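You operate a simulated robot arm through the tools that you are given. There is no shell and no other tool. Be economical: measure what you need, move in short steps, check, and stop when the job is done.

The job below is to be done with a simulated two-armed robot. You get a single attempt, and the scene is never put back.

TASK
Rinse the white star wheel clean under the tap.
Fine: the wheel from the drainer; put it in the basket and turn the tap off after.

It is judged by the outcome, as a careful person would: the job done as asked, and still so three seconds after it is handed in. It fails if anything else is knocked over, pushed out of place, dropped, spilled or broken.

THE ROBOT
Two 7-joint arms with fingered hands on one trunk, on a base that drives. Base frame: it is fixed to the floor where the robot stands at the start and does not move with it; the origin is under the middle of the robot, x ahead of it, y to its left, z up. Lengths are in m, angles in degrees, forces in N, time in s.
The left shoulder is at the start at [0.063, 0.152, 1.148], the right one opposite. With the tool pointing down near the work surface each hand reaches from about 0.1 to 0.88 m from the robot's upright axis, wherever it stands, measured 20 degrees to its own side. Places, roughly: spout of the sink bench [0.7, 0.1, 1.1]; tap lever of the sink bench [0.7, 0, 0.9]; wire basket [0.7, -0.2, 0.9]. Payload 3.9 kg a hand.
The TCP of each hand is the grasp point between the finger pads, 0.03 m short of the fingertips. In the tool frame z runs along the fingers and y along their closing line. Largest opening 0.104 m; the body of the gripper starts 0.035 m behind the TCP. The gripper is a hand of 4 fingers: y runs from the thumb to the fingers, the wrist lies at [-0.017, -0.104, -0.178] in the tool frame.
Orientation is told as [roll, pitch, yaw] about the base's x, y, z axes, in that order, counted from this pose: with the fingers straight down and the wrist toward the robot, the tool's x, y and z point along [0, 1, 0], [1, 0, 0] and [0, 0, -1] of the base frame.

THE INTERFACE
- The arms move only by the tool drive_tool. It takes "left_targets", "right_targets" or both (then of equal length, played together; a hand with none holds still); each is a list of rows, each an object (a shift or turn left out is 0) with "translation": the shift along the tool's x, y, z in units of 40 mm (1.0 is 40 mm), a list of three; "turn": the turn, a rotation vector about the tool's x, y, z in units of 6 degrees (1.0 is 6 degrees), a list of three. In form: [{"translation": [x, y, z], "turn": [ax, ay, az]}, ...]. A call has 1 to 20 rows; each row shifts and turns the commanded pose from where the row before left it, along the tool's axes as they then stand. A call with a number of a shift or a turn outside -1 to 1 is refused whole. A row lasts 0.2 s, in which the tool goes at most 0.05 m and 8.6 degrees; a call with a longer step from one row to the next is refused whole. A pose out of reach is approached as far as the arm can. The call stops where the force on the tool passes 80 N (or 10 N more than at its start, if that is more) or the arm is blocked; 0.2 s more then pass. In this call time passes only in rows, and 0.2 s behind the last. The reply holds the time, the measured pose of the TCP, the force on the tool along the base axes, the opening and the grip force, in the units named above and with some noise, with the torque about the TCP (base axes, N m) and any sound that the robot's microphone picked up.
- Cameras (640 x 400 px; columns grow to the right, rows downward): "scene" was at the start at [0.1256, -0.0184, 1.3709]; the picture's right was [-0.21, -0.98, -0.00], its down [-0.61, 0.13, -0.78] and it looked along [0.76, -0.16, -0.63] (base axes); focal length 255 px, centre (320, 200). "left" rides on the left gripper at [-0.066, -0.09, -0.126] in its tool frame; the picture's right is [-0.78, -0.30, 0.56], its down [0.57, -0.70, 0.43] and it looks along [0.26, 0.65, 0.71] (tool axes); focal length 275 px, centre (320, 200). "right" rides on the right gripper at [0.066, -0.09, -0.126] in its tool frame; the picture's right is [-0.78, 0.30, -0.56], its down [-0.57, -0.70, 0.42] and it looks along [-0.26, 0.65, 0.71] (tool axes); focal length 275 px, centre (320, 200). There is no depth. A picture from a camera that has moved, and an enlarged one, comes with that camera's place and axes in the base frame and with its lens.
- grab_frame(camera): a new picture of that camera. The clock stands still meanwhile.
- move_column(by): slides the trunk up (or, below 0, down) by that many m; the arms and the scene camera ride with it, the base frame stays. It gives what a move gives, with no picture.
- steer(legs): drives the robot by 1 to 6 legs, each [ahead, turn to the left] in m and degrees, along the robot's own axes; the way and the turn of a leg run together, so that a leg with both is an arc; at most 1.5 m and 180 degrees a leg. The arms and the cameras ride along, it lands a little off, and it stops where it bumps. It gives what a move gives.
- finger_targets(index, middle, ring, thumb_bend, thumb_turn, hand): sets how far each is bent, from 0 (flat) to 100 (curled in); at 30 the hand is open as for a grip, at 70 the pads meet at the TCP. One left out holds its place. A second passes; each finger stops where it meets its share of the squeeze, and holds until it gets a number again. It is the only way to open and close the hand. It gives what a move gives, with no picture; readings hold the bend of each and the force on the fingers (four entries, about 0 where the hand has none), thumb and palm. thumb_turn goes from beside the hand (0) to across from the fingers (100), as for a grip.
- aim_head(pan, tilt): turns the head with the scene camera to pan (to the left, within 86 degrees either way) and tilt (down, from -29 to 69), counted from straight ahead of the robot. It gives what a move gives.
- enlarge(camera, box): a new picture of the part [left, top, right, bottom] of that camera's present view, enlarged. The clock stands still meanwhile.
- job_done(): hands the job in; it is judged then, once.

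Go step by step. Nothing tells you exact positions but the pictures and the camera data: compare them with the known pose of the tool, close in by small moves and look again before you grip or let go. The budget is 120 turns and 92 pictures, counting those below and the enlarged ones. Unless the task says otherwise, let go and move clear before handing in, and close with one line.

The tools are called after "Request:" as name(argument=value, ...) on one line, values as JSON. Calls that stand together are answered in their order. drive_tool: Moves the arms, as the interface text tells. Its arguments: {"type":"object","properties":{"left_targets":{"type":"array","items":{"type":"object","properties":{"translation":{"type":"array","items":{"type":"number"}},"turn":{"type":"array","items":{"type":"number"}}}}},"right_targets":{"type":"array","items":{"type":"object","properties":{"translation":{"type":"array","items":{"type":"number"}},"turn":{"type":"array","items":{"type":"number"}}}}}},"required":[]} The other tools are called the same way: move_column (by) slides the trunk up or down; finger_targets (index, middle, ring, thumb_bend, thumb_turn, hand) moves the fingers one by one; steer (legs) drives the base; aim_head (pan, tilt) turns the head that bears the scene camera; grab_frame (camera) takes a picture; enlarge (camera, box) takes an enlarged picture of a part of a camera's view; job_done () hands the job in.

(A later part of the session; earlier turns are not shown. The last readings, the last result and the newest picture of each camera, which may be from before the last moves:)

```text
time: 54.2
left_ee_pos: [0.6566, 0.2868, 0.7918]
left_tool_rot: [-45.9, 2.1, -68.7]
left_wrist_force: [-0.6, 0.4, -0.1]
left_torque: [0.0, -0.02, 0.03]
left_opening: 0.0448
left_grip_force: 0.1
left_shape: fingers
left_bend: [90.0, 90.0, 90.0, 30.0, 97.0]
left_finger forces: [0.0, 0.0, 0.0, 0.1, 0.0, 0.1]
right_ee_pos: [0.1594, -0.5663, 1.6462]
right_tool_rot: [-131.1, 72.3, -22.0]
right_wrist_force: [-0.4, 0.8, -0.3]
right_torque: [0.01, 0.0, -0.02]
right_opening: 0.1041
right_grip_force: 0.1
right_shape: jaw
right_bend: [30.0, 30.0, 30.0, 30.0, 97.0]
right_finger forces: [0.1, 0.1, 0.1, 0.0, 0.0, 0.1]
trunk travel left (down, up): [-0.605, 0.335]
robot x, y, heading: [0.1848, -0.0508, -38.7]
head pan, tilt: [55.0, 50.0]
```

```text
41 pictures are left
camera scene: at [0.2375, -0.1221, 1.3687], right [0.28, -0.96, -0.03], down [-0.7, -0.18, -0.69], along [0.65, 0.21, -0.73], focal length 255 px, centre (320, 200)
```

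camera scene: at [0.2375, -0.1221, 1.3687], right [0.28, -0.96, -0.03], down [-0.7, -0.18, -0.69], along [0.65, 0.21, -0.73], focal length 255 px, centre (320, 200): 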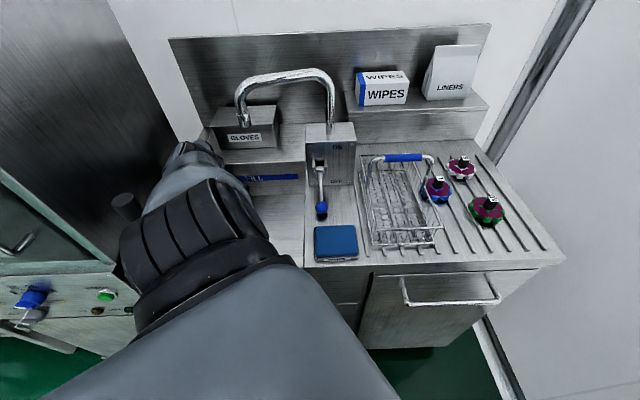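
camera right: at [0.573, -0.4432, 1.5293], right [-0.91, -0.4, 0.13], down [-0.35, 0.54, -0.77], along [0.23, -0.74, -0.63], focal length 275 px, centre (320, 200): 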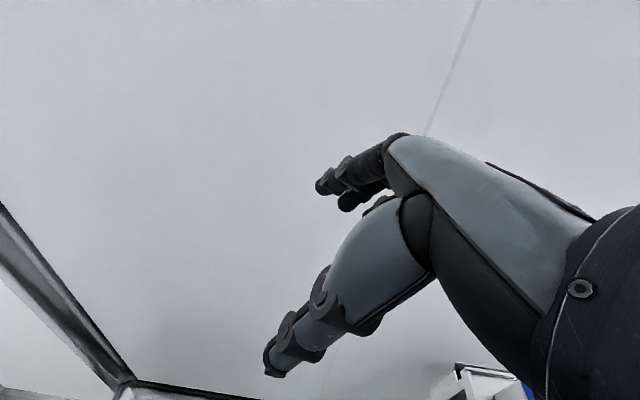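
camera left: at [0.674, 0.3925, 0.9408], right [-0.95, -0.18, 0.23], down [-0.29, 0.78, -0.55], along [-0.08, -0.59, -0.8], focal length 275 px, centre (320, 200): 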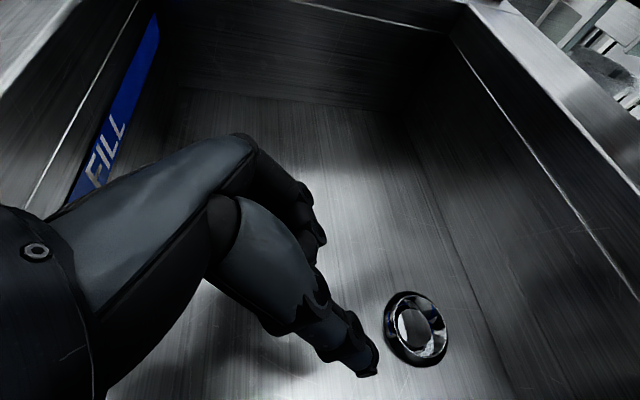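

Request:
steer(legs=[[0, -8]])

Request:
aim_head(pan=75, tilt=60)

Request:
grab_frame(camera="scene")

```text
time: 55.0
left_ee_pos: [0.6602, 0.27, 0.7964]
left_tool_rot: [-44.8, -3.6, -67.9]
left_wrist_force: [2.0, -1.5, 2.1]
left_torque: [0.06, -0.03, -0.04]
left_opening: 0.0446
left_grip_force: 0.2
left_shape: fingers
left_bend: [90.0, 90.0, 90.0, 30.0, 97.0]
left_finger forces: [0.0, 0.0, 0.1, 0.0, 0.0, 0.0]
right_ee_pos: [0.1436, -0.578, 1.6342]
right_tool_rot: [-100.6, 62.8, 3.4]
right_wrist_force: [-9.7, -9.2, 7.3]
right_torque: [0.58, -0.13, 0.89]
right_opening: 0.1038
right_grip_force: 0.1
right_shape: jaw
right_bend: [30.0, 30.0, 30.0, 30.0, 97.0]
right_finger forces: [0.0, 0.0, 0.1, 0.0, 0.0, 0.0]
trunk travel left (down, up): [-0.605, 0.335]
robot x, y, heading: [0.1859, -0.0554, -38.8]
head pan, tilt: [55.0, 50.0]
stopped in leg 1: the robot was blocked; the commanded pose is now the measured one
```

```text
time: 55.8
left_ee_pos: [0.6592, 0.2681, 0.7966]
left_tool_rot: [-44.5, -3.9, -67.8]
left_wrist_force: [1.0, 0.4, 0.6]
left_torque: [0.03, 0.0, -0.04]
left_opening: 0.0445
left_grip_force: 0.0
left_shape: fingers
left_bend: [90.0, 90.0, 90.0, 30.0, 97.0]
left_finger forces: [0.1, 0.0, 0.0, 0.1, 0.0, 0.1]
right_ee_pos: [0.1417, -0.5815, 1.6344]
right_tool_rot: [-100.4, 62.7, 3.5]
right_wrist_force: [0.7, -2.0, -1.4]
right_torque: [-0.04, 0.07, -0.03]
right_opening: 0.1038
right_grip_force: 0.0
right_shape: jaw
right_bend: [30.0, 30.0, 30.0, 30.0, 97.0]
right_finger forces: [0.0, 0.0, 0.0, 0.0, 0.1, 0.0]
trunk travel left (down, up): [-0.605, 0.335]
robot x, y, heading: [0.1891, -0.0515, -38.6]
head pan, tilt: [75.0, 60.0]
```

```text
40 pictures are left
camera scene: at [0.2168, -0.1141, 1.3565], right [0.59, -0.81, -0.02], down [-0.67, -0.48, -0.56], along [0.44, 0.34, -0.83], focal length 255 px, centre (320, 200)
```

scene: 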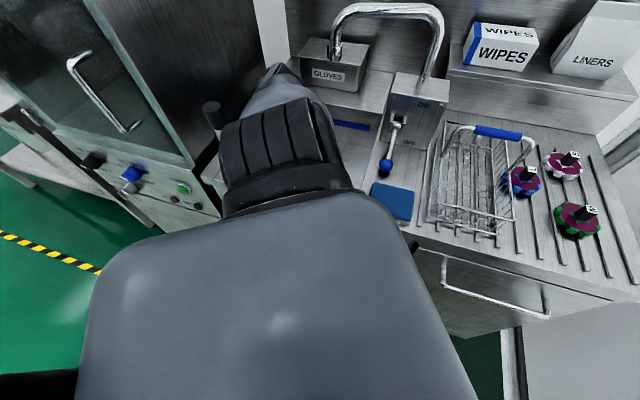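

The left hand is now drifting free, up and to the right with no force. I'll try the upward pull again from this calm state.

Request:
drive_tool(left_targets=[{"translation": [-0.2, 0.02, -0.2]}, {"translation": [-0.4, 0.04, -0.4]}, {"translation": [-0.4, 0.04, -0.4]}, {"translation": [-0.4, 0.04, -0.4]}, {"translation": [-0.4, 0.04, -0.4]}, {"translation": [-0.4, 0.04, -0.4]}])

Request:
drive_tool(left_targets=[{"translation": [-0.2, 0.02, -0.2]}, {"translation": [-0.4, 0.04, -0.4]}, {"translation": [-0.4, 0.04, -0.4]}, {"translation": [-0.4, 0.04, -0.4]}, {"translation": [-0.4, 0.04, -0.4]}, {"translation": [-0.4, 0.04, -0.4]}])

Request:
drive_tool(left_targets=[{"translation": [-0.2, 0.02, -0.2]}, {"translation": [-0.4, 0.04, -0.4]}, {"translation": [-0.4, 0.04, -0.4]}, {"translation": [-0.4, 0.04, -0.4]}, {"translation": [-0.4, 0.04, -0.4]}, {"translation": [-0.4, 0.04, -0.4]}])

```text
time: 56.2
left_ee_pos: [0.6459, 0.2699, 0.797]
left_tool_rot: [-48.7, 0.1, -67.7]
left_wrist_force: [0.5, 0.6, -0.3]
left_torque: [-0.01, -0.01, -0.01]
left_opening: 0.0445
left_grip_force: 0.0
left_shape: fingers
left_bend: [90.0, 90.0, 90.0, 30.0, 97.0]
left_finger forces: [0.0, 0.1, 0.0, 0.1, 0.0, 0.0]
left hand out of reach, approached as far as the arm can: row 1
right_ee_pos: [0.1591, -0.5593, 1.6172]
right_tool_rot: [-94.9, 60.1, 8.2]
right_wrist_force: [-0.3, -0.1, -0.2]
right_torque: [-0.01, 0.02, 0.01]
right_opening: 0.1038
right_grip_force: 0.2
right_shape: jaw
right_bend: [30.0, 30.0, 30.0, 30.0, 97.0]
right_finger forces: [0.0, 0.0, 0.1, 0.1, 0.0, 0.0]
trunk travel left (down, up): [-0.605, 0.335]
robot x, y, heading: [0.19, -0.0532, -40.2]
head pan, tilt: [75.0, 60.0]
stopped in row 2 (right hand): the arm was blocked; the commanded pose is now the measured one
```

```text
time: 56.6
left_ee_pos: [0.6423, 0.2657, 0.8002]
left_tool_rot: [-48.7, -0.2, -67.5]
left_wrist_force: [0.1, -0.6, -0.8]
left_torque: [-0.03, -0.01, 0.01]
left_opening: 0.0446
left_grip_force: 0.0
left_shape: fingers
left_bend: [90.0, 90.0, 90.0, 30.0, 97.0]
left_finger forces: [0.1, 0.1, 0.0, 0.0, 0.1, 0.0]
left hand out of reach, approached as far as the arm can: row 1
right_ee_pos: [0.1595, -0.6191, 1.614]
right_tool_rot: [-92.4, 50.9, -0.4]
right_wrist_force: [1.0, -0.2, 0.5]
right_torque: [0.01, 0.03, -0.07]
right_opening: 0.1038
right_grip_force: 0.0
right_shape: jaw
right_bend: [30.0, 30.0, 30.0, 30.0, 97.0]
right_finger forces: [0.0, 0.0, 0.0, 0.0, 0.1, 0.1]
trunk travel left (down, up): [-0.605, 0.335]
robot x, y, heading: [0.1881, -0.0506, -40.8]
head pan, tilt: [75.0, 60.0]
stopped in row 1 (right hand): the arm was blocked; the commanded pose is now the measured one
```

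```text
time: 56.9
left_ee_pos: [0.6561, 0.2686, 0.8032]
left_tool_rot: [-47.6, -1.9, -68.7]
left_wrist_force: [-0.8, -1.0, -0.2]
left_torque: [0.08, -0.05, 0.03]
left_opening: 0.0446
left_grip_force: 0.1
left_shape: fingers
left_bend: [90.0, 90.0, 90.0, 30.0, 97.0]
left_finger forces: [0.0, 0.1, 0.0, 0.0, 0.0, 0.0]
right_ee_pos: [0.1617, -0.5178, 1.6073]
right_tool_rot: [-84.6, 49.3, 15.5]
right_wrist_force: [-1.0, 2.3, -0.7]
right_torque: [-0.17, 0.03, -0.05]
right_opening: 0.1039
right_grip_force: 0.0
right_shape: jaw
right_bend: [30.0, 30.0, 30.0, 30.0, 97.0]
right_finger forces: [0.1, 0.1, 0.0, 0.0, 0.1, 0.1]
trunk travel left (down, up): [-0.605, 0.335]
robot x, y, heading: [0.1887, -0.054, -41.0]
head pan, tilt: [75.0, 60.0]
stopped in row 1 (right hand): the arm was blocked; the commanded pose is now the measured one
```

Both arms need motion at once: I'll roll the left hand back upright so its wrist leaves the cabinet, and bring the right hand down and forward.

Request:
drive_tool(left_targets=[{"translation": [-0.2, 0, -0.2], "turn": [0, 0.7, 0]}, {"translation": [-0.2, 0, -0.2], "turn": [0, 0.7, 0]}, {"translation": [-0.2, 0, -0.2], "turn": [0, 0.7, 0]}, {"translation": [-0.2, 0, -0.2], "turn": [0, 0.7, 0]}], right_targets=[{"translation": [0.4, 0.9, 0.1]}, {"translation": [0.4, 0.9, 0.1]}, {"translation": [0.4, 0.9, 0.1]}, {"translation": [0.4, 0.9, 0.1]}])

Request:
drive_tool(left_targets=[{"translation": [-0.2, 0, -0.2], "turn": [0, 0.7, 0]}, {"translation": [-0.2, 0, -0.2], "turn": [0, 0.7, 0]}, {"translation": [-0.2, 0, -0.2], "turn": [0, 0.7, 0]}, {"translation": [-0.2, 0, -0.2], "turn": [0, 0.7, 0]}], right_targets=[{"translation": [0.4, 0.9, 0.1]}, {"translation": [0.4, 0.9, 0.1]}, {"translation": [0.4, 0.9, 0.1]}, {"translation": [0.4, 0.9, 0.1]}])

Request:
drive_tool(left_targets=[{"translation": [-0.2, 0, -0.2], "turn": [0, 0.7, 0]}, {"translation": [-0.2, 0, -0.2], "turn": [0, 0.7, 0]}, {"translation": [-0.2, 0, -0.2], "turn": [0, 0.7, 0]}, {"translation": [-0.2, 0, -0.2], "turn": [0, 0.7, 0]}], right_targets=[{"translation": [0.4, 0.9, 0.1]}, {"translation": [0.4, 0.9, 0.1]}, {"translation": [0.4, 0.9, 0.1]}, {"translation": [0.4, 0.9, 0.1]}])

```text
time: 57.3
left_ee_pos: [0.6327, 0.2785, 0.8065]
left_tool_rot: [-55.6, 5.2, -55.7]
left_wrist_force: [0.4, -0.4, 0.1]
left_torque: [0.0, -0.03, -0.01]
left_opening: 0.0448
left_grip_force: 0.1
left_shape: fingers
left_bend: [90.0, 90.0, 90.0, 30.0, 97.0]
left_finger forces: [0.0, 0.0, 0.1, 0.0, 0.1, 0.1]
right_ee_pos: [0.2213, -0.5272, 1.5766]
right_tool_rot: [-81.3, 48.0, 15.6]
right_wrist_force: [-1.2, 2.1, -0.5]
right_torque: [-0.06, 0.02, 0.01]
right_opening: 0.1036
right_grip_force: 0.1
right_shape: jaw
right_bend: [30.0, 30.0, 30.0, 30.0, 97.0]
right_finger forces: [0.0, 0.0, 0.0, 0.0, 0.0, 0.1]
trunk travel left (down, up): [-0.605, 0.335]
robot x, y, heading: [0.191, -0.0576, -43.7]
head pan, tilt: [75.0, 60.0]
stopped in row 2 (left hand): the arm was blocked; the commanded pose is now the measured one
```

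```text
time: 57.7
left_ee_pos: [0.6308, 0.2778, 0.8078]
left_tool_rot: [-53.1, 3.1, -56.7]
left_wrist_force: [-0.1, 0.9, -0.2]
left_torque: [-0.01, -0.03, -0.01]
left_opening: 0.0447
left_grip_force: 0.1
left_shape: fingers
left_bend: [90.0, 90.0, 90.0, 30.0, 97.0]
left_finger forces: [0.0, 0.0, 0.1, 0.1, 0.0, 0.0]
right_ee_pos: [0.1962, -0.4712, 1.5757]
right_tool_rot: [-82.3, 42.1, 14.9]
right_wrist_force: [-0.8, 1.0, 0.6]
right_torque: [-0.01, -0.02, 0.02]
right_opening: 0.1038
right_grip_force: 0.1
right_shape: jaw
right_bend: [30.0, 30.0, 30.0, 30.0, 97.0]
right_finger forces: [0.1, 0.0, 0.0, 0.0, 0.1, 0.0]
trunk travel left (down, up): [-0.605, 0.335]
robot x, y, heading: [0.1952, -0.0581, -45.2]
head pan, tilt: [75.0, 60.0]
stopped in row 1 (left hand): the arm was blocked; the commanded pose is now the measured one
```

```text
time: 58.0
left_ee_pos: [0.6526, 0.2875, 0.8029]
left_tool_rot: [-48.1, 5.9, -55.6]
left_wrist_force: [6.8, -2.1, -22.7]
left_torque: [-0.93, 1.0, 0.11]
left_opening: 0.0441
left_grip_force: 0.1
left_shape: fingers
left_bend: [90.0, 90.0, 90.0, 31.0, 97.0]
left_finger forces: [0.1, 0.0, 0.1, 0.1, 0.0, 0.0]
right_ee_pos: [0.1742, -0.4342, 1.5732]
right_tool_rot: [-81.5, 36.4, 11.1]
right_wrist_force: [-2.3, -3.1, 2.0]
right_torque: [0.15, -0.04, 0.23]
right_opening: 0.104
right_grip_force: 0.1
right_shape: jaw
right_bend: [30.0, 30.0, 30.0, 30.0, 97.0]
right_finger forces: [0.0, 0.0, 0.0, 0.0, 0.1, 0.0]
trunk travel left (down, up): [-0.605, 0.335]
robot x, y, heading: [0.2078, -0.0687, -50.4]
head pan, tilt: [75.0, 60.0]
stopped in row 1 (left hand): the arm was blocked; the commanded pose is now the measured one
```

Request:
aim_head(pan=80, tilt=48)

Request:
grab_frame(camera="scene")

```text
time: 58.7
left_ee_pos: [0.6128, 0.2773, 0.7926]
left_tool_rot: [-63.9, 23.8, -53.9]
left_wrist_force: [-15.9, 4.8, -18.4]
left_torque: [-0.85, 0.38, 1.05]
left_opening: 0.0445
left_grip_force: 0.1
left_shape: fingers
left_bend: [90.0, 90.0, 90.0, 30.0, 97.0]
left_finger forces: [0.0, 0.0, 0.0, 0.0, 0.0, 0.0]
right_ee_pos: [0.2959, -0.4555, 1.5638]
right_tool_rot: [-87.1, 43.8, 11.0]
right_wrist_force: [-2.7, 0.3, -0.9]
right_torque: [-0.08, -0.1, 0.16]
right_opening: 0.1039
right_grip_force: 0.0
right_shape: jaw
right_bend: [30.0, 30.0, 30.0, 30.0, 97.0]
right_finger forces: [0.0, 0.1, 0.0, 0.0, 0.0, 0.0]
trunk travel left (down, up): [-0.605, 0.335]
robot x, y, heading: [0.2046, -0.0654, -53.4]
head pan, tilt: [80.0, 48.0]
```

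```text
39 pictures are left
camera scene: at [0.3903, -0.2134, 1.367], right [0.44, -0.89, -0.13], down [-0.71, -0.26, -0.66], along [0.55, 0.38, -0.74], focal length 255 px, centre (320, 200)
```

scene: 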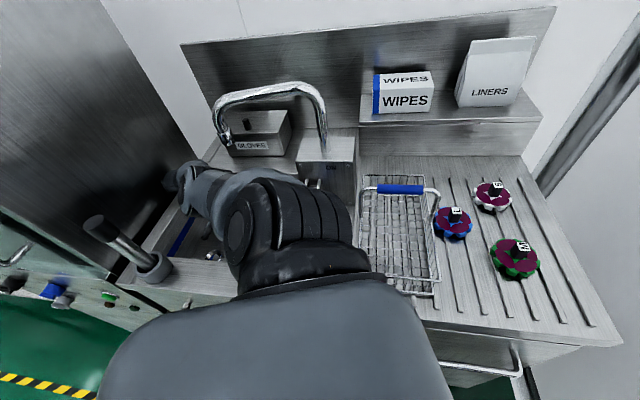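

Request:
aim_head(pan=60, tilt=55)

Request:
grab_frame(camera="scene")

```text
time: 59.6
left_ee_pos: [0.6689, 0.3402, 0.8317]
left_tool_rot: [-48.1, 21.9, -57.8]
left_wrist_force: [-7.3, 33.2, -8.1]
left_torque: [-1.33, 0.24, 1.72]
left_opening: 0.0451
left_grip_force: 0.0
left_shape: fingers
left_bend: [90.0, 90.0, 90.0, 29.0, 98.0]
left_finger forces: [0.0, 0.0, 0.1, 0.1, 0.1, 0.1]
right_ee_pos: [0.3022, -0.4432, 1.5552]
right_tool_rot: [-87.4, 41.2, 15.5]
right_wrist_force: [0.1, 1.8, -0.7]
right_torque: [-0.09, -0.03, 0.03]
right_opening: 0.1039
right_grip_force: 0.0
right_shape: jaw
right_bend: [30.0, 30.0, 30.0, 30.0, 97.0]
right_finger forces: [0.1, 0.0, 0.0, 0.0, 0.0, 0.0]
trunk travel left (down, up): [-0.605, 0.335]
robot x, y, heading: [0.1986, -0.0638, -49.7]
head pan, tilt: [60.0, 55.0]
```

```text
38 pictures are left
camera scene: at [0.4063, -0.2266, 1.3504], right [0.17, -0.98, -0.12], down [-0.85, -0.09, -0.52], along [0.5, 0.19, -0.85], focal length 255 px, centre (320, 200)
```

scene: 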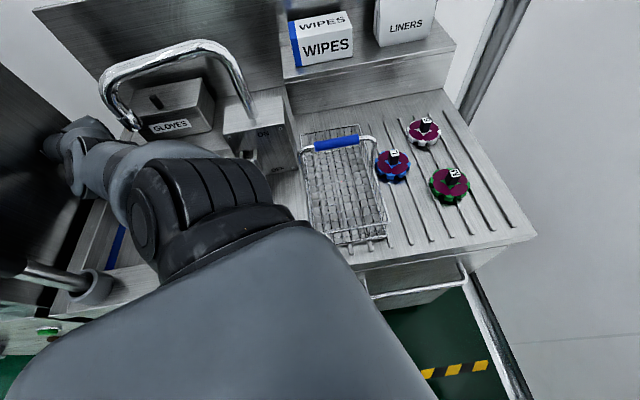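

Now the body leans forward with the left arm unloaded from the cabinet. I'll try lifting the left hand in several short calls.

Request:
drive_tool(left_targets=[{"translation": [-0.3, -0.16, -0.27]}, {"translation": [-0.5, -0.28, -0.45]}, {"translation": [-0.5, -0.28, -0.45]}, {"translation": [-0.5, -0.28, -0.45]}])

Request:
drive_tool(left_targets=[{"translation": [-0.3, -0.16, -0.27]}, {"translation": [-0.5, -0.28, -0.45]}, {"translation": [-0.5, -0.28, -0.45]}, {"translation": [-0.5, -0.28, -0.45]}])

Request:
drive_tool(left_targets=[{"translation": [-0.3, -0.16, -0.27]}, {"translation": [-0.5, -0.28, -0.45]}, {"translation": [-0.5, -0.28, -0.45]}, {"translation": [-0.5, -0.28, -0.45]}])

Request:
grab_frame(camera="scene")

```text
time: 59.9
left_ee_pos: [0.6746, 0.3051, 0.8461]
left_tool_rot: [-47.1, 10.9, -56.6]
left_wrist_force: [-2.9, -23.3, -29.4]
left_torque: [-0.13, 2.08, -0.86]
left_opening: 0.0446
left_grip_force: 0.0
left_shape: fingers
left_bend: [90.0, 90.0, 90.0, 30.0, 97.0]
left_finger forces: [0.0, 0.0, 0.1, 0.0, 0.0, 0.1]
right_ee_pos: [0.2405, -0.3394, 1.5761]
right_tool_rot: [-93.3, 34.7, 14.8]
right_wrist_force: [-3.8, 1.0, 3.9]
right_torque: [0.26, 0.09, 0.27]
right_opening: 0.104
right_grip_force: 0.1
right_shape: jaw
right_bend: [30.0, 30.0, 30.0, 30.0, 97.0]
right_finger forces: [0.0, 0.0, 0.0, 0.0, 0.0, 0.0]
trunk travel left (down, up): [-0.605, 0.335]
robot x, y, heading: [0.2058, -0.0722, -55.4]
head pan, tilt: [60.0, 55.0]
stopped in row 1 (left hand): the arm was blocked; the commanded pose is now the measured one
```

```text
time: 60.2
left_ee_pos: [0.6545, 0.287, 0.8156]
left_tool_rot: [-38.0, 0.0, -57.8]
left_wrist_force: [0.6, -0.1, -49.6]
left_torque: [-2.02, 1.53, 0.6]
left_opening: 0.0435
left_grip_force: 0.2
left_shape: fingers
left_bend: [90.0, 90.0, 90.0, 31.0, 97.0]
left_finger forces: [0.1, 0.1, 0.1, 0.0, 0.0, 0.0]
right_ee_pos: [0.1399, -0.2576, 1.579]
right_tool_rot: [-95.5, 27.7, 16.9]
right_wrist_force: [-4.5, -1.3, 1.6]
right_torque: [0.14, -0.01, 0.35]
right_opening: 0.1043
right_grip_force: 0.0
right_shape: jaw
right_bend: [30.0, 30.0, 30.0, 30.0, 97.0]
right_finger forces: [0.0, 0.0, 0.0, 0.0, 0.0, 0.0]
trunk travel left (down, up): [-0.605, 0.335]
robot x, y, heading: [0.2161, -0.0981, -61.2]
head pan, tilt: [60.0, 55.0]
stopped in row 1 (left hand): the arm was blocked; the commanded pose is now the measured one
```

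```text
time: 60.6
left_ee_pos: [0.6358, 0.3056, 0.8397]
left_tool_rot: [-34.6, -0.3, -63.4]
left_wrist_force: [-26.2, 1.4, -19.7]
left_torque: [-0.92, -0.7, 0.95]
left_opening: 0.0444
left_grip_force: 0.0
left_shape: fingers
left_bend: [90.0, 90.0, 90.0, 30.0, 97.0]
left_finger forces: [0.0, 0.1, 0.0, 0.0, 0.0, 0.0]
left hand out of reach, approached as far as the arm can: row 1
right_ee_pos: [0.1062, -0.191, 1.5805]
right_tool_rot: [-99.4, 23.9, 16.0]
right_wrist_force: [-0.8, -2.1, -1.2]
right_torque: [-0.02, -0.01, 0.18]
right_opening: 0.1039
right_grip_force: 0.0
right_shape: jaw
right_bend: [30.0, 30.0, 30.0, 30.0, 97.0]
right_finger forces: [0.1, 0.1, 0.0, 0.1, 0.1, 0.0]
trunk travel left (down, up): [-0.605, 0.335]
robot x, y, heading: [0.2209, -0.0993, -65.3]
head pan, tilt: [60.0, 55.0]
stopped in row 1 (left hand): the arm was blocked; the commanded pose is now the measured one
```

```text
37 pictures are left
camera scene: at [0.3565, -0.2307, 1.355], right [-0.09, -0.99, -0.06], down [-0.83, 0.11, -0.54], along [0.54, 0.0, -0.84], focal length 255 px, centre (320, 200)
```

scene: 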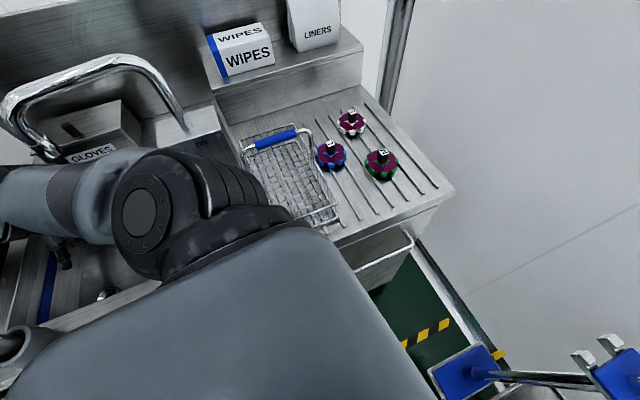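

The left hand is twisted about 120° from its natural pose, which explains the "out of reach" replies. I'll untwist it step by step.

Request:
drive_tool(left_targets=[{"turn": [0, 0.5, -0.8]}, {"turn": [0, 0.5, -1]}, {"turn": [0, 0.5, -1]}, {"turn": [0, 0.5, -1]}, {"turn": [0, 0.5, -1]}, {"turn": [0, 0.5, -1]}])

Request:
drive_tool(left_targets=[{"turn": [0, 0.5, -0.8]}, {"turn": [0, 0.5, -1]}, {"turn": [0, 0.5, -1]}, {"turn": [0, 0.5, -1]}, {"turn": [0, 0.5, -1]}, {"turn": [0, 0.5, -1]}])

Request:
aim_head(pan=86, tilt=50)

Request:
grab_frame(camera="scene")

```text
time: 61.0
left_ee_pos: [0.644, 0.3016, 0.8224]
left_tool_rot: [-26.0, -3.4, -62.7]
left_wrist_force: [1.0, 1.0, -0.3]
left_torque: [-0.04, 0.02, 0.0]
left_opening: 0.0449
left_grip_force: 0.1
left_shape: fingers
left_bend: [90.0, 90.0, 90.0, 30.0, 97.0]
left_finger forces: [0.0, 0.0, 0.1, 0.0, 0.1, 0.0]
right_ee_pos: [0.044, -0.1307, 1.5707]
right_tool_rot: [-103.1, 18.9, 17.3]
right_wrist_force: [-1.0, -0.3, 0.2]
right_torque: [0.0, -0.01, -0.01]
right_opening: 0.1039
right_grip_force: 0.0
right_shape: jaw
right_bend: [30.0, 30.0, 30.0, 30.0, 97.0]
right_finger forces: [0.1, 0.0, 0.0, 0.0, 0.0, 0.0]
trunk travel left (down, up): [-0.605, 0.335]
robot x, y, heading: [0.2195, -0.102, -67.8]
head pan, tilt: [60.0, 55.0]
stopped in row 1 (left hand): the arm was blocked; the commanded pose is now the measured one
```

```text
time: 61.3
left_ee_pos: [0.6288, 0.2929, 0.8219]
left_tool_rot: [-26.3, -6.2, -64.2]
left_wrist_force: [0.0, -0.6, 0.8]
left_torque: [0.04, -0.03, 0.01]
left_opening: 0.0446
left_grip_force: 0.1
left_shape: fingers
left_bend: [90.0, 90.0, 90.0, 30.0, 97.0]
left_finger forces: [0.1, 0.0, 0.1, 0.0, 0.1, 0.0]
left hand out of reach, approached as far as the arm can: row 1
right_ee_pos: [-0.0014, -0.0861, 1.563]
right_tool_rot: [-106.5, 15.4, 19.3]
right_wrist_force: [0.2, -0.5, -0.5]
right_torque: [-0.01, -0.04, 0.03]
right_opening: 0.1038
right_grip_force: 0.2
right_shape: jaw
right_bend: [30.0, 30.0, 30.0, 30.0, 97.0]
right_finger forces: [0.1, 0.1, 0.0, 0.1, 0.0, 0.0]
trunk travel left (down, up): [-0.605, 0.335]
robot x, y, heading: [0.2226, -0.1012, -69.7]
head pan, tilt: [60.0, 55.0]
stopped in row 1 (left hand): the arm was blocked; the commanded pose is now the measured one
```

```text
time: 62.2
left_ee_pos: [0.6298, 0.2941, 0.8218]
left_tool_rot: [-26.2, -5.9, -64.0]
left_wrist_force: [0.4, 0.2, 0.3]
left_torque: [0.03, 0.01, -0.06]
left_opening: 0.0446
left_grip_force: 0.0
left_shape: fingers
left_bend: [90.0, 90.0, 90.0, 30.0, 97.0]
left_finger forces: [0.0, 0.0, 0.0, 0.1, 0.1, 0.0]
right_ee_pos: [0.0029, -0.0865, 1.562]
right_tool_rot: [-106.6, 15.8, 19.3]
right_wrist_force: [0.4, -0.1, -0.5]
right_torque: [-0.01, 0.02, -0.01]
right_opening: 0.104
right_grip_force: 0.1
right_shape: jaw
right_bend: [30.0, 30.0, 30.0, 30.0, 97.0]
right_finger forces: [0.1, 0.1, 0.0, 0.0, 0.0, 0.1]
trunk travel left (down, up): [-0.605, 0.335]
robot x, y, heading: [0.2233, -0.0998, -69.5]
head pan, tilt: [85.9, 50.0]
```

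```text
36 pictures are left
camera scene: at [0.3354, -0.1968, 1.3618], right [0.28, -0.96, -0.06], down [-0.75, -0.18, -0.64], along [0.6, 0.22, -0.77], focal length 255 px, centre (320, 200)
```

scene: 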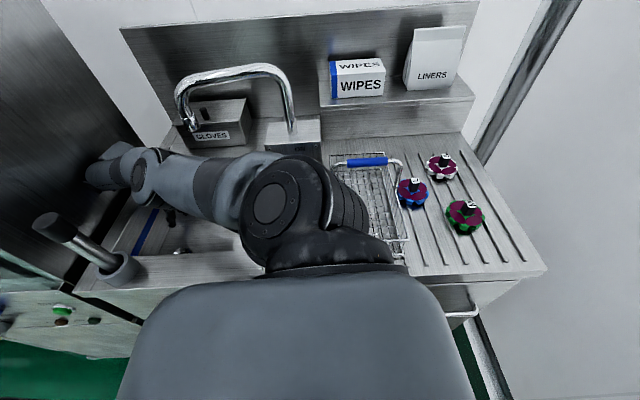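

Both hands are calm with zero force. I'll try lifting everything with the trunk now.

Request:
move_column(by=0.2)

Request:
grab_frame(camera="scene")

```text
time: 62.5
left_ee_pos: [0.6294, 0.285, 0.8223]
left_tool_rot: [-23.9, -10.3, -62.6]
left_wrist_force: [29.4, 5.7, 25.8]
left_torque: [0.68, 0.72, -0.79]
left_opening: 0.0445
left_grip_force: 0.0
left_shape: fingers
left_bend: [90.0, 90.0, 90.0, 30.0, 97.0]
left_finger forces: [0.0, 0.0, 0.1, 0.0, 0.1, 0.1]
right_ee_pos: [-0.0356, -0.0432, 1.549]
right_tool_rot: [-110.9, 12.9, 21.0]
right_wrist_force: [-2.7, -2.5, -0.6]
right_torque: [-0.05, 0.08, 0.34]
right_opening: 0.1043
right_grip_force: 0.0
right_shape: jaw
right_bend: [30.0, 30.0, 30.0, 30.0, 97.0]
right_finger forces: [0.0, 0.0, 0.1, 0.0, 0.0, 0.0]
trunk travel left (down, up): [-0.607, 0.333]
robot x, y, heading: [0.2206, -0.1051, -71.1]
head pan, tilt: [85.9, 50.0]
stopped: the arm was blocked; the commanded pose is now the measured one
```

```text
35 pictures are left
camera scene: at [0.3385, -0.1986, 1.3631], right [0.26, -0.97, -0.06], down [-0.75, -0.16, -0.64], along [0.61, 0.2, -0.77], focal length 255 px, centre (320, 200)
```

scene: 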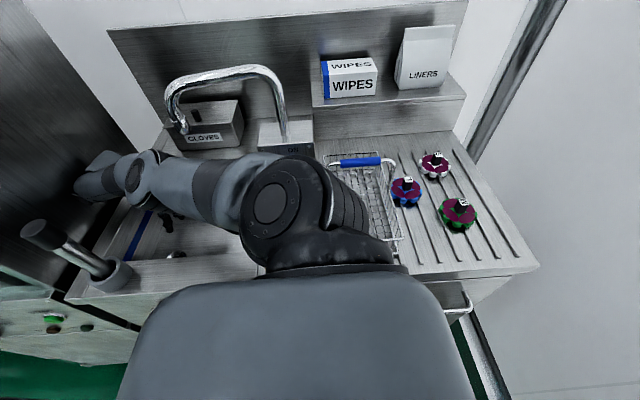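

The left elbow is still propping the robot off the cabinet. At this heading, driving forward goes directly away from the cabinet, so I'll do that.

Request:
steer(legs=[[0.1, 0]])

Request:
steer(legs=[[0.1, 0]])

Request:
grab_frame(camera="scene")

```text
time: 63.2
left_ee_pos: [0.6025, 0.2796, 0.7941]
left_tool_rot: [-23.8, -9.7, -62.8]
left_wrist_force: [6.2, 1.4, 1.3]
left_torque: [-0.02, 0.28, -0.21]
left_opening: 0.0449
left_grip_force: 0.1
left_shape: fingers
left_bend: [90.0, 90.0, 90.0, 30.0, 97.0]
left_finger forces: [0.0, 0.0, 0.0, 0.0, 0.0, 0.0]
right_ee_pos: [-0.1036, 0.0007, 1.531]
right_tool_rot: [-113.9, 9.1, 26.5]
right_wrist_force: [0.3, -0.6, 0.8]
right_torque: [0.01, 0.06, 0.09]
right_opening: 0.1039
right_grip_force: 0.1
right_shape: jaw
right_bend: [30.0, 30.0, 30.0, 30.0, 97.0]
right_finger forces: [0.0, 0.1, 0.0, 0.0, 0.0, 0.1]
trunk travel left (down, up): [-0.607, 0.333]
robot x, y, heading: [0.2241, -0.1109, -73.6]
head pan, tilt: [85.9, 50.0]
stopped in leg 1: the robot was blocked; the commanded pose is now the measured one
```

```text
time: 64.0
left_ee_pos: [0.5941, 0.2768, 0.7958]
left_tool_rot: [-24.9, -8.3, -62.3]
left_wrist_force: [-0.7, -1.2, -0.1]
left_torque: [0.02, -0.04, -0.01]
left_opening: 0.0446
left_grip_force: 0.1
left_shape: fingers
left_bend: [90.0, 90.0, 90.0, 30.0, 97.0]
left_finger forces: [0.1, 0.1, 0.1, 0.0, 0.1, 0.1]
right_ee_pos: [-0.1157, 0.0383, 1.513]
right_tool_rot: [-116.0, 9.3, 26.5]
right_wrist_force: [1.0, -0.5, 0.4]
right_torque: [0.03, -0.02, -0.02]
right_opening: 0.1038
right_grip_force: 0.1
right_shape: jaw
right_bend: [30.0, 30.0, 30.0, 30.0, 97.0]
right_finger forces: [0.1, 0.0, 0.1, 0.1, 0.0, 0.0]
trunk travel left (down, up): [-0.607, 0.333]
robot x, y, heading: [0.2263, -0.1206, -76.0]
head pan, tilt: [85.9, 50.0]
stopped in leg 1: the robot was blocked; the commanded pose is now the measured one
```

```text
34 pictures are left
camera scene: at [0.3223, -0.1887, 1.3617], right [0.17, -0.99, -0.03], down [-0.76, -0.11, -0.64], along [0.63, 0.13, -0.77], focal length 255 px, centre (320, 200)
```

scene: 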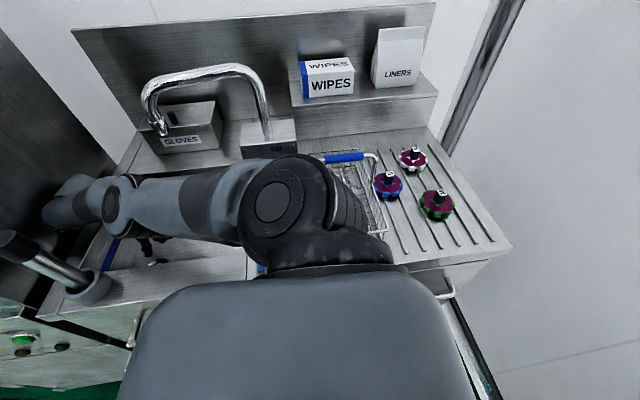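

It's working: the base is moving and the lean is halved. I'll continue.

Request:
steer(legs=[[0.1, 0]])

Request:
steer(legs=[[0.1, 0]])

Request:
grab_frame(camera="scene")

```text
time: 64.6
left_ee_pos: [0.5956, 0.2797, 0.7909]
left_tool_rot: [-24.0, -8.9, -62.6]
left_wrist_force: [-2.5, 1.1, -4.5]
left_torque: [-0.18, -0.05, 0.09]
left_opening: 0.0444
left_grip_force: 0.0
left_shape: fingers
left_bend: [90.0, 90.0, 90.0, 30.0, 97.0]
left_finger forces: [0.1, 0.1, 0.0, 0.0, 0.0, 0.0]
right_ee_pos: [-0.1182, 0.0569, 1.5062]
right_tool_rot: [-117.0, 9.6, 25.9]
right_wrist_force: [-0.1, 1.5, -0.1]
right_torque: [0.01, -0.02, -0.06]
right_opening: 0.1041
right_grip_force: 0.1
right_shape: jaw
right_bend: [30.0, 30.0, 30.0, 30.0, 97.0]
right_finger forces: [0.1, 0.0, 0.0, 0.0, 0.0, 0.0]
trunk travel left (down, up): [-0.607, 0.333]
robot x, y, heading: [0.2283, -0.126, -78.0]
head pan, tilt: [85.9, 50.0]
stopped in leg 1: the robot was blocked; the commanded pose is now the measured one
```

```text
time: 65.6
left_ee_pos: [0.5967, 0.2585, 0.788]
left_tool_rot: [-24.9, -9.3, -61.4]
left_wrist_force: [0.5, 0.6, 0.2]
left_torque: [0.01, -0.02, -0.03]
left_opening: 0.0449
left_grip_force: 0.0
left_shape: fingers
left_bend: [90.0, 90.0, 90.0, 30.0, 97.0]
left_finger forces: [0.1, 0.1, 0.0, 0.0, 0.0, 0.1]
right_ee_pos: [-0.1094, 0.0312, 1.5064]
right_tool_rot: [-117.5, 9.9, 26.6]
right_wrist_force: [0.4, -0.1, 0.6]
right_torque: [-0.01, -0.02, -0.01]
right_opening: 0.1038
right_grip_force: 0.1
right_shape: jaw
right_bend: [30.0, 30.0, 30.0, 30.0, 97.0]
right_finger forces: [0.1, 0.1, 0.0, 0.0, 0.1, 0.0]
trunk travel left (down, up): [-0.607, 0.333]
robot x, y, heading: [0.2384, -0.164, -76.7]
head pan, tilt: [85.9, 50.0]
stopped in leg 1: the robot was blocked; the commanded pose is now the measured one
```

```text
33 pictures are left
camera scene: at [0.3272, -0.1981, 1.3613], right [0.16, -0.99, 0.0], down [-0.76, -0.12, -0.64], along [0.63, 0.1, -0.77], focal length 255 px, centre (320, 200)
```

scene: 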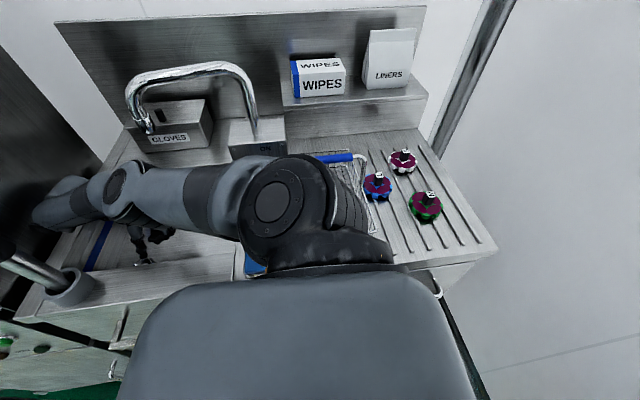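

The lean is gone and all forces are zero. Now I'll lift the trunk to bring the left hand out of the sink.

Request:
move_column(by=0.22)

Request:
grab_frame(camera="scene")

```text
time: 67.9
left_ee_pos: [0.5958, 0.2567, 1.0087]
left_tool_rot: [-24.7, -9.2, -61.5]
left_wrist_force: [0.6, 0.1, -0.4]
left_torque: [0.01, 0.04, 0.01]
left_opening: 0.0446
left_grip_force: 0.1
left_shape: fingers
left_bend: [90.0, 90.0, 90.0, 30.0, 97.0]
left_finger forces: [0.0, 0.0, 0.1, 0.1, 0.1, 0.0]
right_ee_pos: [-0.1133, 0.0303, 1.725]
right_tool_rot: [-117.6, 9.8, 26.8]
right_wrist_force: [-0.4, 0.7, -0.1]
right_torque: [-0.01, -0.02, -0.01]
right_opening: 0.1042
right_grip_force: 0.1
right_shape: jaw
right_bend: [30.0, 30.0, 30.0, 30.0, 97.0]
right_finger forces: [0.1, 0.1, 0.0, 0.0, 0.1, 0.1]
trunk travel left (down, up): [-0.827, 0.113]
robot x, y, heading: [0.2365, -0.1622, -76.5]
head pan, tilt: [85.9, 50.0]
```

```text
32 pictures are left
camera scene: at [0.3249, -0.1984, 1.5815], right [0.16, -0.99, 0.0], down [-0.76, -0.12, -0.64], along [0.63, 0.1, -0.77], focal length 255 px, centre (320, 200)
```

scene: 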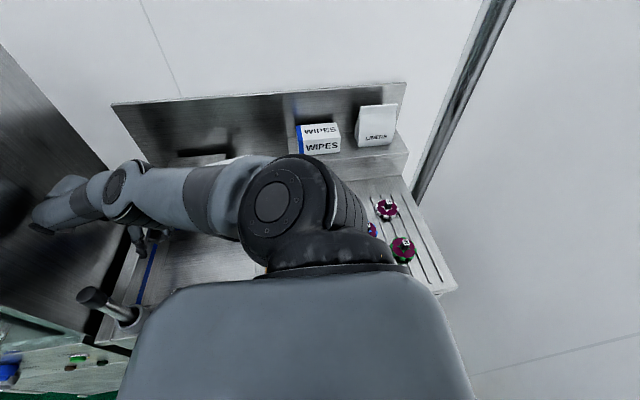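

The robot is healthy again. Now I'll raise the left hand and draw it toward the robot in slow steps.

Request:
drive_tool(left_targets=[{"translation": [-0.2, 0.03, -0.15]}, {"translation": [-0.3, 0.05, -0.22]}, {"translation": [-0.3, 0.05, -0.22]}, {"translation": [-0.3, 0.05, -0.22]}, {"translation": [-0.3, 0.05, -0.22]}, {"translation": [-0.3, 0.05, -0.22]}, {"translation": [-0.3, 0.05, -0.22]}, {"translation": [-0.3, 0.05, -0.22]}, {"translation": [-0.3, 0.05, -0.22]}, {"translation": [-0.3, 0.05, -0.22]}])

Request:
grab_frame(camera="scene")

```text
time: 70.1
left_ee_pos: [0.5333, 0.2065, 1.1162]
left_tool_rot: [-24.6, -9.0, -61.6]
left_wrist_force: [0.0, 1.7, 0.4]
left_torque: [-0.01, 0.0, 0.03]
left_opening: 0.0448
left_grip_force: 0.0
left_shape: fingers
left_bend: [90.0, 90.0, 90.0, 30.0, 97.0]
left_finger forces: [0.0, 0.0, 0.1, 0.0, 0.0, 0.0]
left hand out of reach, approached as far as the arm can: row 7, 8, 9, 10
right_ee_pos: [-0.1137, 0.0293, 1.7247]
right_tool_rot: [-117.6, 10.0, 26.8]
right_wrist_force: [0.1, 0.5, 0.9]
right_torque: [0.03, 0.01, -0.03]
right_opening: 0.1043
right_grip_force: 0.1
right_shape: jaw
right_bend: [30.0, 30.0, 30.0, 30.0, 97.0]
right_finger forces: [0.1, 0.0, 0.1, 0.0, 0.0, 0.0]
trunk travel left (down, up): [-0.827, 0.113]
robot x, y, heading: [0.2388, -0.1673, -76.4]
head pan, tilt: [85.9, 50.0]
```

```text
31 pictures are left
camera scene: at [0.3247, -0.1991, 1.5815], right [0.16, -0.99, 0.0], down [-0.76, -0.12, -0.64], along [0.63, 0.1, -0.77], focal length 255 px, centre (320, 200)
```

scene: 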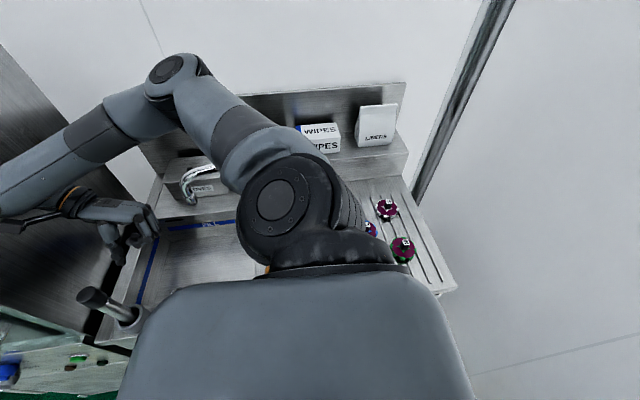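

Request:
drive_tool(left_targets=[{"translation": [-0.11, 0.2, 0.0]}, {"translation": [-0.2, 0.4, 0.05]}, {"translation": [-0.2, 0.4, 0.05]}, {"translation": [-0.2, 0.4, 0.05]}, {"translation": [-0.2, 0.4, 0.05]}, {"translation": [-0.2, 0.4, 0.05]}, {"translation": [-0.2, 0.4, 0.05]}, {"translation": [-0.2, 0.4, 0.05]}, {"translation": [-0.2, 0.4, 0.05]}, {"translation": [-0.2, 0.4, 0.05]}, {"translation": [-0.2, 0.4, 0.05]}, {"translation": [-0.2, 0.4, 0.05]}, {"translation": [-0.2, 0.4, 0.05]}, {"translation": [-0.1, 0.2, 0.03]}])

Request:
grab_frame(camera="scene")

```text
time: 73.1
left_ee_pos: [0.5361, -0.0225, 1.1703]
left_tool_rot: [-24.7, -9.2, -61.4]
left_wrist_force: [-0.2, 0.3, 0.0]
left_torque: [-0.01, 0.01, 0.01]
left_opening: 0.045
left_grip_force: 0.1
left_shape: fingers
left_bend: [90.0, 90.0, 90.0, 30.0, 97.0]
left_finger forces: [0.0, 0.0, 0.1, 0.0, 0.0, 0.1]
right_ee_pos: [-0.1129, 0.0288, 1.7249]
right_tool_rot: [-117.7, 9.8, 26.8]
right_wrist_force: [-0.1, -0.7, 0.0]
right_torque: [-0.01, 0.02, 0.0]
right_opening: 0.1039
right_grip_force: 0.0
right_shape: jaw
right_bend: [30.0, 30.0, 30.0, 30.0, 97.0]
right_finger forces: [0.1, 0.0, 0.0, 0.0, 0.0, 0.0]
trunk travel left (down, up): [-0.827, 0.113]
robot x, y, heading: [0.2372, -0.1625, -76.6]
head pan, tilt: [85.9, 50.0]
```

```text
30 pictures are left
camera scene: at [0.3248, -0.1989, 1.5815], right [0.16, -0.99, 0.0], down [-0.76, -0.12, -0.64], along [0.63, 0.1, -0.77], focal length 255 px, centre (320, 200)
```

scene: 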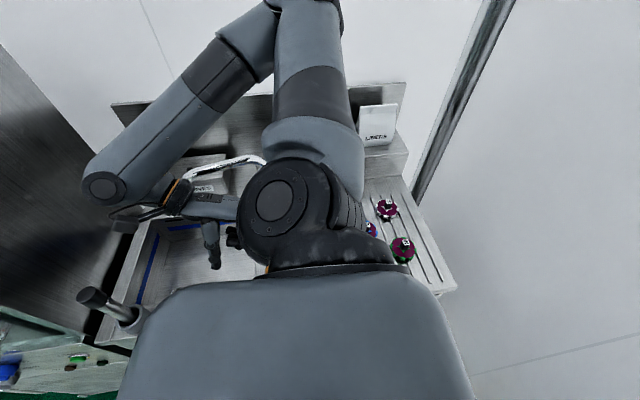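

Request:
drive_tool(left_targets=[{"translation": [-0.11, 0.2, 0.0]}, {"translation": [-0.2, 0.4, 0.05]}, {"translation": [-0.2, 0.4, 0.05]}, {"translation": [-0.2, 0.4, 0.05]}, {"translation": [-0.2, 0.4, 0.05]}, {"translation": [-0.2, 0.4, 0.05]}, {"translation": [-0.2, 0.4, 0.05]}, {"translation": [-0.2, 0.4, 0.05]}, {"translation": [-0.2, 0.4, 0.05]}, {"translation": [-0.2, 0.4, 0.05]}, {"translation": [-0.2, 0.4, 0.05]}, {"translation": [-0.2, 0.4, 0.05]}, {"translation": [-0.1, 0.2, 0.03]}])

Request:
grab_frame(camera="scene")

```text
time: 75.9
left_ee_pos: [0.5387, -0.0453, 1.1771]
left_tool_rot: [-24.6, -8.9, -62.4]
left_wrist_force: [-0.1, 0.4, 0.2]
left_torque: [0.02, 0.03, 0.0]
left_opening: 0.0447
left_grip_force: 0.1
left_shape: fingers
left_bend: [90.0, 90.0, 90.0, 30.0, 97.0]
left_finger forces: [0.1, 0.0, 0.1, 0.1, 0.0, 0.1]
left hand out of reach, approached as far as the arm can: row 2, 3, 4, 5, 6, 7, 8, 9, 10, 11, 12, 13
right_ee_pos: [-0.1136, 0.0295, 1.7252]
right_tool_rot: [-117.6, 9.9, 26.6]
right_wrist_force: [0.4, 0.0, -0.1]
right_torque: [0.01, -0.02, -0.03]
right_opening: 0.104
right_grip_force: 0.1
right_shape: jaw
right_bend: [30.0, 30.0, 30.0, 30.0, 97.0]
right_finger forces: [0.0, 0.1, 0.0, 0.0, 0.0, 0.0]
trunk travel left (down, up): [-0.827, 0.113]
robot x, y, heading: [0.2351, -0.1643, -77.0]
head pan, tilt: [85.9, 50.0]
```

```text
29 pictures are left
camera scene: at [0.3244, -0.1988, 1.5815], right [0.16, -0.99, 0.0], down [-0.76, -0.12, -0.64], along [0.63, 0.1, -0.77], focal length 255 px, centre (320, 200)
```

scene: 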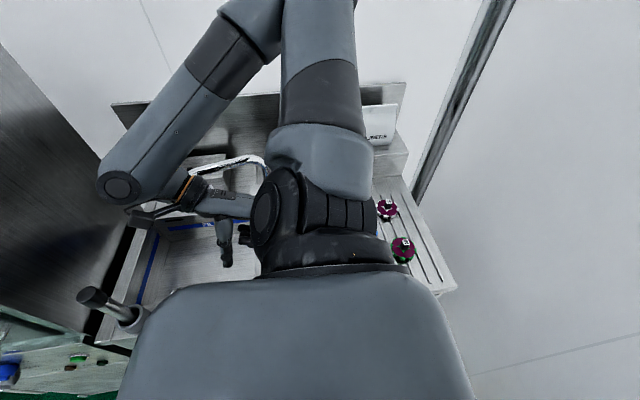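

Both arms respond well again. Before turning the base I'll bring the left hand around in front of the robot, arcing over the counter, so the elbow doesn't sweep the cabinet.

Request:
drive_tool(left_targets=[{"translation": [0, 0.3, 0]}, {"translation": [0, 0.45, 0]}, {"translation": [0, 0.45, 0]}, {"translation": [0, 0.45, 0]}, {"translation": [0, 0.45, 0]}, {"translation": [0, 0.45, 0]}, {"translation": [0, 0.45, 0]}, {"translation": [0, 0.45, 0]}, {"translation": [0, 0.45, 0]}, {"translation": [0, 0.45, 0]}])

Request:
drive_tool(left_targets=[{"translation": [-0.2, 0.3, 0.1]}, {"translation": [-0.32, 0.42, 0.11]}, {"translation": [-0.32, 0.42, 0.11]}, {"translation": [-0.32, 0.42, 0.11]}, {"translation": [-0.32, 0.42, 0.11]}, {"translation": [-0.32, 0.42, 0.11]}, {"translation": [-0.32, 0.42, 0.11]}, {"translation": [-0.32, 0.42, 0.11]}, {"translation": [-0.32, 0.42, 0.11]}, {"translation": [-0.32, 0.42, 0.11]}])

Request:
aim_head(pan=40, tilt=35)

Request:
grab_frame(camera="scene")

```text
time: 78.1
left_ee_pos: [0.6554, -0.1126, 1.1833]
left_tool_rot: [-24.7, -9.2, -61.5]
left_wrist_force: [-0.7, 0.4, 0.4]
left_torque: [-0.01, 0.03, -0.05]
left_opening: 0.0447
left_grip_force: 0.1
left_shape: fingers
left_bend: [90.0, 90.0, 90.0, 30.0, 97.0]
left_finger forces: [0.0, 0.1, 0.1, 0.0, 0.1, 0.1]
left hand out of reach, approached as far as the arm can: row 1, 2, 3, 4, 5, 6, 7, 8, 9, 10
right_ee_pos: [-0.1103, 0.0305, 1.7248]
right_tool_rot: [-117.6, 9.9, 26.7]
right_wrist_force: [-0.2, 0.0, -0.2]
right_torque: [-0.05, 0.0, 0.03]
right_opening: 0.1041
right_grip_force: 0.0
right_shape: jaw
right_bend: [30.0, 30.0, 30.0, 30.0, 97.0]
right_finger forces: [0.1, 0.0, 0.1, 0.0, 0.1, 0.1]
trunk travel left (down, up): [-0.827, 0.113]
robot x, y, heading: [0.2415, -0.1619, -76.7]
head pan, tilt: [85.9, 50.0]
```

```text
time: 80.3
left_ee_pos: [0.7021, -0.1768, 1.1485]
left_tool_rot: [-24.8, -9.3, -61.4]
left_wrist_force: [-1.0, 0.0, 0.1]
left_torque: [-0.01, 0.0, 0.0]
left_opening: 0.0448
left_grip_force: 0.1
left_shape: fingers
left_bend: [90.0, 90.0, 90.0, 30.0, 97.0]
left_finger forces: [0.1, 0.0, 0.1, 0.0, 0.0, 0.0]
left hand out of reach, approached as far as the arm can: row 1, 2, 3, 4, 5, 6, 7, 8, 9, 10
right_ee_pos: [-0.1124, 0.0305, 1.7246]
right_tool_rot: [-117.5, 9.9, 26.7]
right_wrist_force: [0.4, -0.5, 0.2]
right_torque: [0.03, 0.03, -0.01]
right_opening: 0.1039
right_grip_force: 0.2
right_shape: jaw
right_bend: [30.0, 30.0, 30.0, 30.0, 97.0]
right_finger forces: [0.0, 0.0, 0.0, 0.0, 0.0, 0.2]
trunk travel left (down, up): [-0.827, 0.113]
robot x, y, heading: [0.2347, -0.1652, -76.9]
head pan, tilt: [85.9, 50.0]
```

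```text
time: 81.4
left_ee_pos: [0.7015, -0.1764, 1.1476]
left_tool_rot: [-24.8, -9.3, -61.5]
left_wrist_force: [-0.7, 0.0, -0.1]
left_torque: [0.0, -0.01, 0.0]
left_opening: 0.0448
left_grip_force: 0.0
left_shape: fingers
left_bend: [90.0, 90.0, 90.0, 30.0, 97.0]
left_finger forces: [0.1, 0.0, 0.0, 0.0, 0.1, 0.0]
right_ee_pos: [-0.1122, 0.0303, 1.725]
right_tool_rot: [-117.6, 9.9, 26.8]
right_wrist_force: [0.5, 0.2, 0.4]
right_torque: [-0.01, 0.01, -0.02]
right_opening: 0.1041
right_grip_force: 0.0
right_shape: jaw
right_bend: [30.0, 30.0, 30.0, 30.0, 97.0]
right_finger forces: [0.0, 0.0, 0.1, 0.1, 0.1, 0.1]
trunk travel left (down, up): [-0.827, 0.113]
robot x, y, heading: [0.2404, -0.1656, -76.8]
head pan, tilt: [40.0, 35.0]
```

```text
28 pictures are left
camera scene: at [0.3196, -0.2636, 1.6032], right [-0.6, -0.8, 0.0], down [-0.46, 0.34, -0.82], along [0.66, -0.49, -0.57], focal length 255 px, centre (320, 200)
```

scene: 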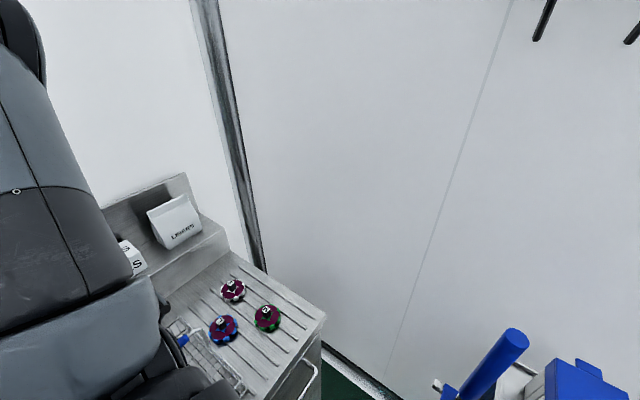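

The left elbow is now high and clear. I'll raise the trunk above spout height, then back out in an arc and turn to face the bench.

Request:
move_column(by=0.11)

Request:
steer(legs=[[-0.1, 25]])

Request:
grab_frame(camera="scene")

```text
time: 82.8
left_ee_pos: [0.7025, -0.1768, 1.2578]
left_tool_rot: [-24.8, -9.3, -61.5]
left_wrist_force: [0.5, -0.4, 0.2]
left_torque: [0.01, 0.02, 0.0]
left_opening: 0.0446
left_grip_force: 0.0
left_shape: fingers
left_bend: [90.0, 90.0, 90.0, 30.0, 97.0]
left_finger forces: [0.0, 0.0, 0.0, 0.0, 0.0, 0.0]
right_ee_pos: [-0.1137, 0.0304, 1.8344]
right_tool_rot: [-117.5, 9.8, 26.8]
right_wrist_force: [0.8, -0.3, -0.2]
right_torque: [0.01, 0.01, 0.02]
right_opening: 0.104
right_grip_force: 0.1
right_shape: jaw
right_bend: [30.0, 30.0, 30.0, 30.0, 97.0]
right_finger forces: [0.0, 0.0, 0.0, 0.0, 0.0, 0.0]
trunk travel left (down, up): [-0.937, 0.003]
robot x, y, heading: [0.2346, -0.1635, -76.7]
head pan, tilt: [40.0, 35.0]
```

```text
time: 84.5
left_ee_pos: [0.623, 0.1083, 1.2571]
left_tool_rot: [-24.8, -9.2, -36.6]
left_wrist_force: [0.5, -0.1, 0.3]
left_torque: [0.04, -0.02, 0.0]
left_opening: 0.0447
left_grip_force: 0.1
left_shape: fingers
left_bend: [90.0, 90.0, 90.0, 30.0, 97.0]
left_finger forces: [0.0, 0.0, 0.0, 0.0, 0.0, 0.0]
right_ee_pos: [-0.2029, -0.0482, 1.8361]
right_tool_rot: [-117.6, 9.9, 51.7]
right_wrist_force: [0.6, -0.8, -0.8]
right_torque: [-0.01, 0.01, 0.03]
right_opening: 0.1037
right_grip_force: 0.1
right_shape: jaw
right_bend: [30.0, 30.0, 30.0, 30.0, 97.0]
right_finger forces: [0.1, 0.0, 0.1, 0.1, 0.0, 0.0]
trunk travel left (down, up): [-0.937, 0.003]
robot x, y, heading: [0.1963, -0.0756, -51.8]
head pan, tilt: [40.0, 35.0]
```

```text
27 pictures are left
camera scene: at [0.3136, -0.1327, 1.713], right [-0.2, -0.98, 0.0], down [-0.56, 0.12, -0.82], along [0.8, -0.17, -0.57], focal length 255 px, centre (320, 200)
```

scene: 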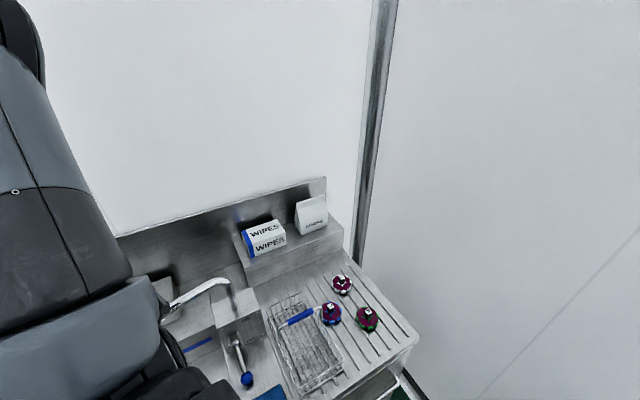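

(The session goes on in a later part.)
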